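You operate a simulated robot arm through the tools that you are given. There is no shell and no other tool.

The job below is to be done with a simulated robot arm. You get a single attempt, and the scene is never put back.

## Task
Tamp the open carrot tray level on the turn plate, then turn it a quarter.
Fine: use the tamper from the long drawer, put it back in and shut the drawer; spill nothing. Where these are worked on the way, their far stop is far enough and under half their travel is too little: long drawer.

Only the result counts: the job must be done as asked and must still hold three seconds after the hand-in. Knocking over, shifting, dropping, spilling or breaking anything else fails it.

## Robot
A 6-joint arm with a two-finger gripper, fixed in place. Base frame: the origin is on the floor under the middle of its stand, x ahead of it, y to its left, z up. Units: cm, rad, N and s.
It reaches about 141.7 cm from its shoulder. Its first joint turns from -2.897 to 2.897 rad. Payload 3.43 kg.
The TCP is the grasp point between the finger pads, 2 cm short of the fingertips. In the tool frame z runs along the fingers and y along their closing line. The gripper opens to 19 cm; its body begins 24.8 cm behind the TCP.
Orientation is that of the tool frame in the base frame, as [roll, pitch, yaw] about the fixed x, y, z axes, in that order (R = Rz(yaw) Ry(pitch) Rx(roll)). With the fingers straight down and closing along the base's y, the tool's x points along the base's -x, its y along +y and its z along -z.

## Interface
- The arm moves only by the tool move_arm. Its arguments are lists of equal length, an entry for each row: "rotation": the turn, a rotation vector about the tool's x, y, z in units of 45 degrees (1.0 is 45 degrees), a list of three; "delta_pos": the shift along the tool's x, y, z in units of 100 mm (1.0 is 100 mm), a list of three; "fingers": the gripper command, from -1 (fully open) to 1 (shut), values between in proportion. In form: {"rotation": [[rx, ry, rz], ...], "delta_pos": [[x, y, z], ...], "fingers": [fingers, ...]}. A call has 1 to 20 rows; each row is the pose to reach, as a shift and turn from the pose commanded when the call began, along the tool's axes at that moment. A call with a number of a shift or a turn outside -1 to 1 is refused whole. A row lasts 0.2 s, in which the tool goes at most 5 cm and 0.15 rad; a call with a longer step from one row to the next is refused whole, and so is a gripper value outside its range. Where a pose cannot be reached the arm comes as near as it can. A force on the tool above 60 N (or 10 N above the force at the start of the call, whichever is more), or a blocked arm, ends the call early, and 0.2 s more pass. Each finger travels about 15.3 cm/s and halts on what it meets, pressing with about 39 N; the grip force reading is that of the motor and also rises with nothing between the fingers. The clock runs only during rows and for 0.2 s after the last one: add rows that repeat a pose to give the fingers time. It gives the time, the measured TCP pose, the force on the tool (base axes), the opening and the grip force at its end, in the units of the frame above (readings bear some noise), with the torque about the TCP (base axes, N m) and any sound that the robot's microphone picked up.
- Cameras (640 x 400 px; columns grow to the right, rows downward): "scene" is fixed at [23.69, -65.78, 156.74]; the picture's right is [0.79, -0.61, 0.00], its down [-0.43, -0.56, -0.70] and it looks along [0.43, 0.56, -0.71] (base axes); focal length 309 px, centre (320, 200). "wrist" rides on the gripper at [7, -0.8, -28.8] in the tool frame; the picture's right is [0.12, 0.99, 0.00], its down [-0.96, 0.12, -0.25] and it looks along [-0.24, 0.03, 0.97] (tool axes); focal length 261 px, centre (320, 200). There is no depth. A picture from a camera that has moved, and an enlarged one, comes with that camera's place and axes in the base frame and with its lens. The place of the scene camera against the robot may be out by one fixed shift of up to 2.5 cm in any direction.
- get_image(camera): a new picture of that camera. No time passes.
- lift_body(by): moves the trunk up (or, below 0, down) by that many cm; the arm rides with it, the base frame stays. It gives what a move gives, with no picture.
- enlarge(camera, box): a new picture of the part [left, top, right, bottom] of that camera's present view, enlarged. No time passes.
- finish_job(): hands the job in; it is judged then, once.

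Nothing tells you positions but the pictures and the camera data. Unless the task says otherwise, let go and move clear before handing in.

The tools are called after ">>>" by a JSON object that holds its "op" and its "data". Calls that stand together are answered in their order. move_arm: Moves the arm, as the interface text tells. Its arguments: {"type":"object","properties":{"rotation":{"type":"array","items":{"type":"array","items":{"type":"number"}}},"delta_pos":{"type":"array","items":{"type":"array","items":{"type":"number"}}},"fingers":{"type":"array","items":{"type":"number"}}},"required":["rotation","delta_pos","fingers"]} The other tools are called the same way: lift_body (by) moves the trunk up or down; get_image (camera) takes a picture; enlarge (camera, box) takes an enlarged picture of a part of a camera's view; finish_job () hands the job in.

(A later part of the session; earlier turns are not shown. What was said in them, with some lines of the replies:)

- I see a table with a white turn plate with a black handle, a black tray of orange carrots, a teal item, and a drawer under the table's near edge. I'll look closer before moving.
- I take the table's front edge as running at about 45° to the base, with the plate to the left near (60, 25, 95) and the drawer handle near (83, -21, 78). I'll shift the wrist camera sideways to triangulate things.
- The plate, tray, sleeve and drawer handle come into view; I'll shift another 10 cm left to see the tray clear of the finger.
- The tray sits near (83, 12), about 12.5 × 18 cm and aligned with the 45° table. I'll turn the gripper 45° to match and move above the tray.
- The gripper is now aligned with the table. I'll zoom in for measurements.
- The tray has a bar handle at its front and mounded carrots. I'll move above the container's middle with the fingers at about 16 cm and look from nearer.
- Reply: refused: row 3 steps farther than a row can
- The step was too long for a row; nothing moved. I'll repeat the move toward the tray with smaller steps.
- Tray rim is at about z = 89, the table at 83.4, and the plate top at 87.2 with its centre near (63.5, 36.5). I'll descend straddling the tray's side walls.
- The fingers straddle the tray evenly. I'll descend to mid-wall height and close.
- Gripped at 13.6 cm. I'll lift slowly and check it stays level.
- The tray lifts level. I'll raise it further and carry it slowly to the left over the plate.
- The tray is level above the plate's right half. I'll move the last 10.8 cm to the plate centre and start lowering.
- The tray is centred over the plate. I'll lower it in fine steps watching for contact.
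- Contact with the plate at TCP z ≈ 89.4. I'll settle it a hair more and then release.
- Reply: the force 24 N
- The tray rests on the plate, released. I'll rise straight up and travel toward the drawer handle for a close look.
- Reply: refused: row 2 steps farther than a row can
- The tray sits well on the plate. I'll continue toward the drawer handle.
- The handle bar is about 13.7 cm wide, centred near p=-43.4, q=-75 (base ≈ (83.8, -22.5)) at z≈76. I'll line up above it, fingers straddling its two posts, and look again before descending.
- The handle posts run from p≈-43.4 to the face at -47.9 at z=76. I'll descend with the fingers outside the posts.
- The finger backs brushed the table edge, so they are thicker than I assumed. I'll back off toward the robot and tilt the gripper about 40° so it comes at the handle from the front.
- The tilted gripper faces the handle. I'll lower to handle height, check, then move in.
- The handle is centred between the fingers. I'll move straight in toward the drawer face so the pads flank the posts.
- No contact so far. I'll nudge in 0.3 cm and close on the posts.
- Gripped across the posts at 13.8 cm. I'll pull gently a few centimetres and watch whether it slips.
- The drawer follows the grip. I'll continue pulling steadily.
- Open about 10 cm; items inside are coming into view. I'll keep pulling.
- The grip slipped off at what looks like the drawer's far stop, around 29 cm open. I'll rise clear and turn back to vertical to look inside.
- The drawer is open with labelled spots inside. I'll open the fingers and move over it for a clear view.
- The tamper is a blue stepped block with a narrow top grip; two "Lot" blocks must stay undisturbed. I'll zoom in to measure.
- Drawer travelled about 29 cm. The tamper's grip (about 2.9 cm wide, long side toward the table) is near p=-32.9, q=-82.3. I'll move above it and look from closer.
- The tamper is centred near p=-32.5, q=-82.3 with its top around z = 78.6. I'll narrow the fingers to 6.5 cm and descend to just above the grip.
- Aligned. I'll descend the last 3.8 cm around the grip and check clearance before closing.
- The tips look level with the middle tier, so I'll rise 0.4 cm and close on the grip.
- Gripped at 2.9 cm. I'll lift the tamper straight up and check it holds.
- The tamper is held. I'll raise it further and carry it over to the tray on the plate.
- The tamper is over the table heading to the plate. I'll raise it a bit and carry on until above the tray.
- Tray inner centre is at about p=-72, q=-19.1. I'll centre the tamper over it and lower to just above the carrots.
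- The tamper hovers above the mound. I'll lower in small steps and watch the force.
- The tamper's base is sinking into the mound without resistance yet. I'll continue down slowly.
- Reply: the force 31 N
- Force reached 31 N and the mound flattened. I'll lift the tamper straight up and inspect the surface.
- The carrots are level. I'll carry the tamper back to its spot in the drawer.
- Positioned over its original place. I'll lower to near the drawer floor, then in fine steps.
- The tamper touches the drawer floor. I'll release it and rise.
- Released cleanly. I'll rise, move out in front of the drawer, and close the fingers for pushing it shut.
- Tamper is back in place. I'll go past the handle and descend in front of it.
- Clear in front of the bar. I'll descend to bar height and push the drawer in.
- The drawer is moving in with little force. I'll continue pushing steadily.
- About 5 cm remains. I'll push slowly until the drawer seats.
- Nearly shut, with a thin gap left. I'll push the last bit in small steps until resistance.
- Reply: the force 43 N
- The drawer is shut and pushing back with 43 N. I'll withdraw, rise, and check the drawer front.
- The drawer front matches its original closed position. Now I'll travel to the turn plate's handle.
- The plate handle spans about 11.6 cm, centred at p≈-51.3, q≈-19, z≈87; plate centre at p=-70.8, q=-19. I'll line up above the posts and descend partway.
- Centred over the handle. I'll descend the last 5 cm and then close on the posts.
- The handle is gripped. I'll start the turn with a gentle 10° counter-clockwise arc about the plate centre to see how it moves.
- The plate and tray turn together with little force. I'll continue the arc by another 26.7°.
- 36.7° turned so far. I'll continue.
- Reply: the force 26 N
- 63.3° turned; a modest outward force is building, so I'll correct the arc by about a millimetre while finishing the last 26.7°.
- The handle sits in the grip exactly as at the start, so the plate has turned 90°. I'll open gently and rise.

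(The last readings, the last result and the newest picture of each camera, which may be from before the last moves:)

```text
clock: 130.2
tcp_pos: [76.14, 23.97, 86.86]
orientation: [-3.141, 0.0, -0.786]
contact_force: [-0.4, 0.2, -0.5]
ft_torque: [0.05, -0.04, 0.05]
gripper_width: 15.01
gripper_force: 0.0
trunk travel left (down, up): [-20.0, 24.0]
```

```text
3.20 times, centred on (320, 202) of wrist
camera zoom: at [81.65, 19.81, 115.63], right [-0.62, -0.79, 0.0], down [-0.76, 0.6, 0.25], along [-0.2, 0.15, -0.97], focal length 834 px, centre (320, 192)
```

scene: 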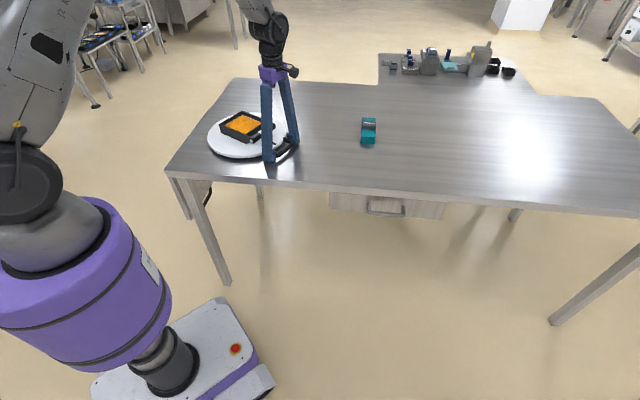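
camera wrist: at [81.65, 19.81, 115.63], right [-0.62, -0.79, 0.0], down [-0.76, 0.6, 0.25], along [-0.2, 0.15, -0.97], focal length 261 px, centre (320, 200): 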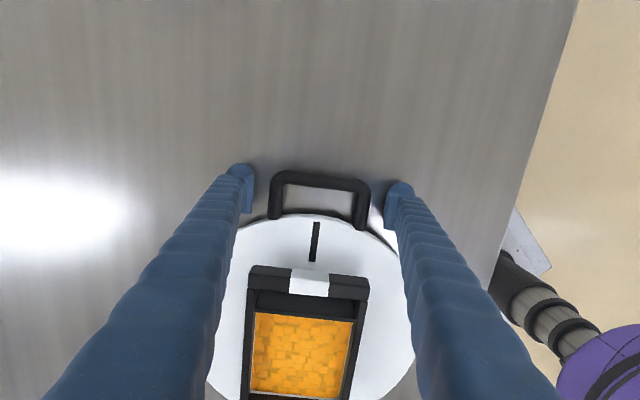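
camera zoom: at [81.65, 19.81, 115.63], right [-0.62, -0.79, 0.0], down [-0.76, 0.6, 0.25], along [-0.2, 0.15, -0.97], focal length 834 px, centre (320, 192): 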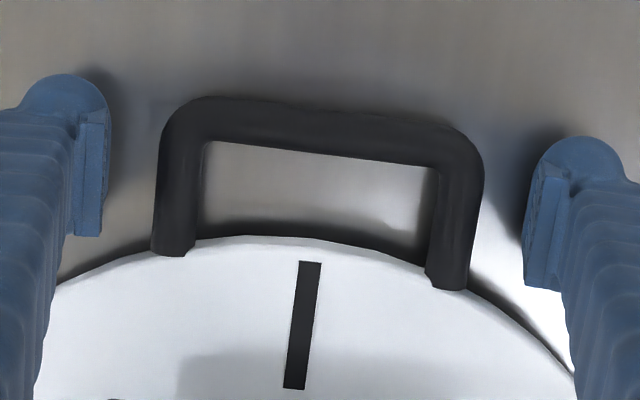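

Released with the plate staying put. I'll rise straight up and clear of everything.

>>> {"op": "move_arm", "data": {"rotation": [[0, 0, 0], [0, 0, 0], [0, 0, 0], [0, 0, 0], [0, 0, 0]], "delta_pos": [[0, 0, -0.12], [0, 0, -0.35], [0, 0, -0.65], [0, 0, -0.9], [0, 0, -1.0]], "fingers": [-0.58, -0.58, -0.58, -0.58, -0.58]}}

>>> {"op": "move_arm", "data": {"rotation": [[0, 0, 0], [0, 0, 0], [0, 0, 0], [0, 0, 0], [0, 0, 0]], "delta_pos": [[0.1, 0, -0.2], [0.2, 0, -0.5], [0.3, 0, -0.8], [0.4, 0, -1.0], [0.4, 0, -1.0]], "fingers": [-0.58, -0.58, -0.58, -0.58, -0.58]}}

>>> {"op": "get_image", "data": {"camera": "wrist"}}

>>> {"op": "get_image", "data": {"camera": "scene"}}

>>> {"op": "enlarge", "data": {"camera": "scene", "box": [190, 90, 318, 170]}}

>>> {"op": "enlarge", "data": {"camera": "scene", "box": [310, 150, 470, 250]}}

```text
clock: 131.4
tcp_pos: [76.16, 24.24, 96.85]
orientation: [-3.141, 0.002, -0.786]
contact_force: [-1.5, 0.8, -0.3]
ft_torque: [-0.01, -0.03, 0.0]
gripper_width: 15.0
gripper_force: 0.0
trunk travel left (down, up): [-20.0, 24.0]
```

```text
clock: 132.6
tcp_pos: [78.94, 21.31, 106.89]
orientation: [-3.14, 0.0, -0.785]
contact_force: [0.5, 0.0, 0.0]
ft_torque: [0.01, 0.0, -0.01]
gripper_width: 15.02
gripper_force: 0.0
trunk travel left (down, up): [-20.0, 24.0]
```

```text
taken
camera wrist: at [84.5, 16.97, 135.63], right [-0.62, -0.79, 0.0], down [-0.76, 0.6, 0.25], along [-0.2, 0.15, -0.97], focal length 261 px, centre (320, 200)
```

wrist: 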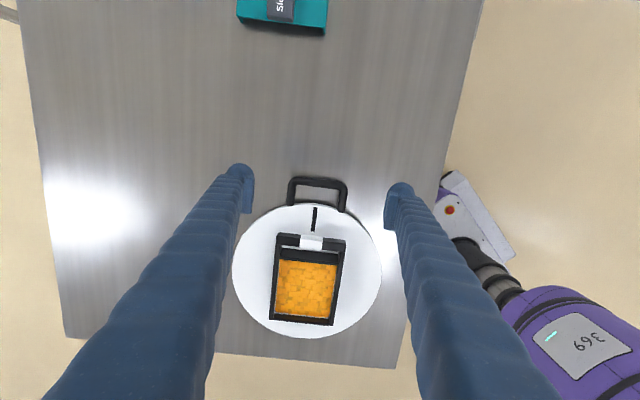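

```text
taken
```

scene: 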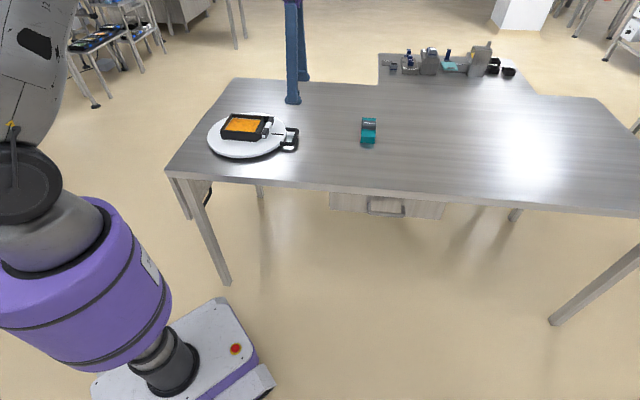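

```text
5.00 times, centred on (254, 130) of scene
camera zoom: at [23.69, -65.78, 156.74], right [0.79, -0.61, 0.0], down [-0.43, -0.56, -0.7], along [0.43, 0.56, -0.71], focal length 1546 px, centre (650, 550)
```

zoom: 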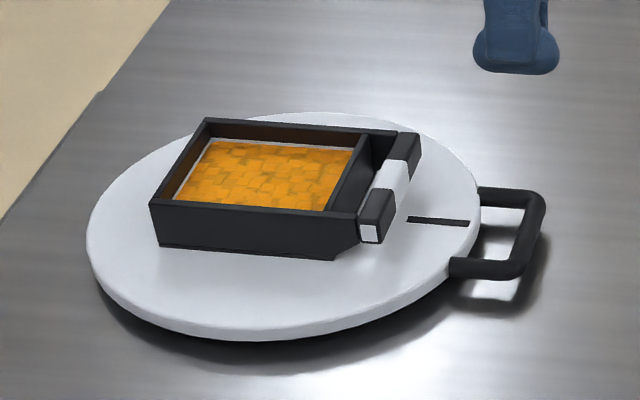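

```text
4.00 times, centred on (390, 200) of scene
camera zoom: at [23.69, -65.78, 156.74], right [0.79, -0.61, 0.0], down [-0.43, -0.56, -0.7], along [0.43, 0.56, -0.71], focal length 1237 px, centre (40, 200)
```

zoom: 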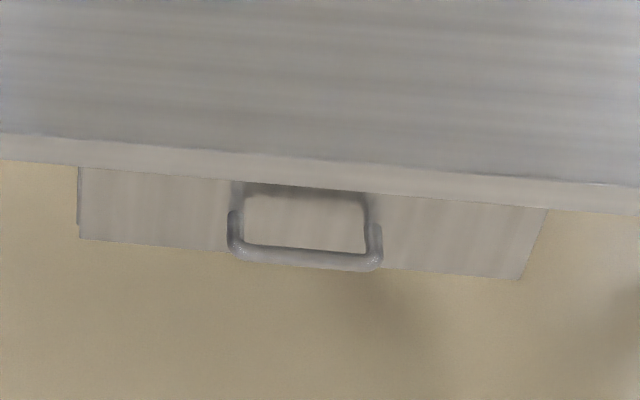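

The carrots are level, and the tray sits on the plate, which is turned a quarter. The tamper is back in the shut drawer, the sleeve hasn't moved, and the arm is clear with nothing in the gripper. I'm handing in.

>>> {"op": "finish_job", "data": {}}

```text
The job is handed in.
```

The job is handed in. The carrot tray is on the turn plate, tamped level, and the plate is turned a quarter.

- **Tray:** I moved it onto the centre of the plate without any spill I could see. Pressing with the tamper to about 31 N flattened the mound.
- **Drawer:** I opened it about 29 cm, where the grip slipped off. I took that as its far stop but did not check it separately. The tamper went back where it came from, and the drawer is pushed shut, matching its starting position.
- **Turn:** The plate went 90° counter-clockwise, seen from above, with the tray on it. It stayed put when I let go.
- **One contact:** The fingers brushed the table edge with about 17 N on the first approach to the drawer handle. Nothing on the table looked shifted afterwards.

I could not see inside the drawer after closing it. That the tamper and the two "Lot" blocks stayed put is my inference from the slow push, not something I checked.
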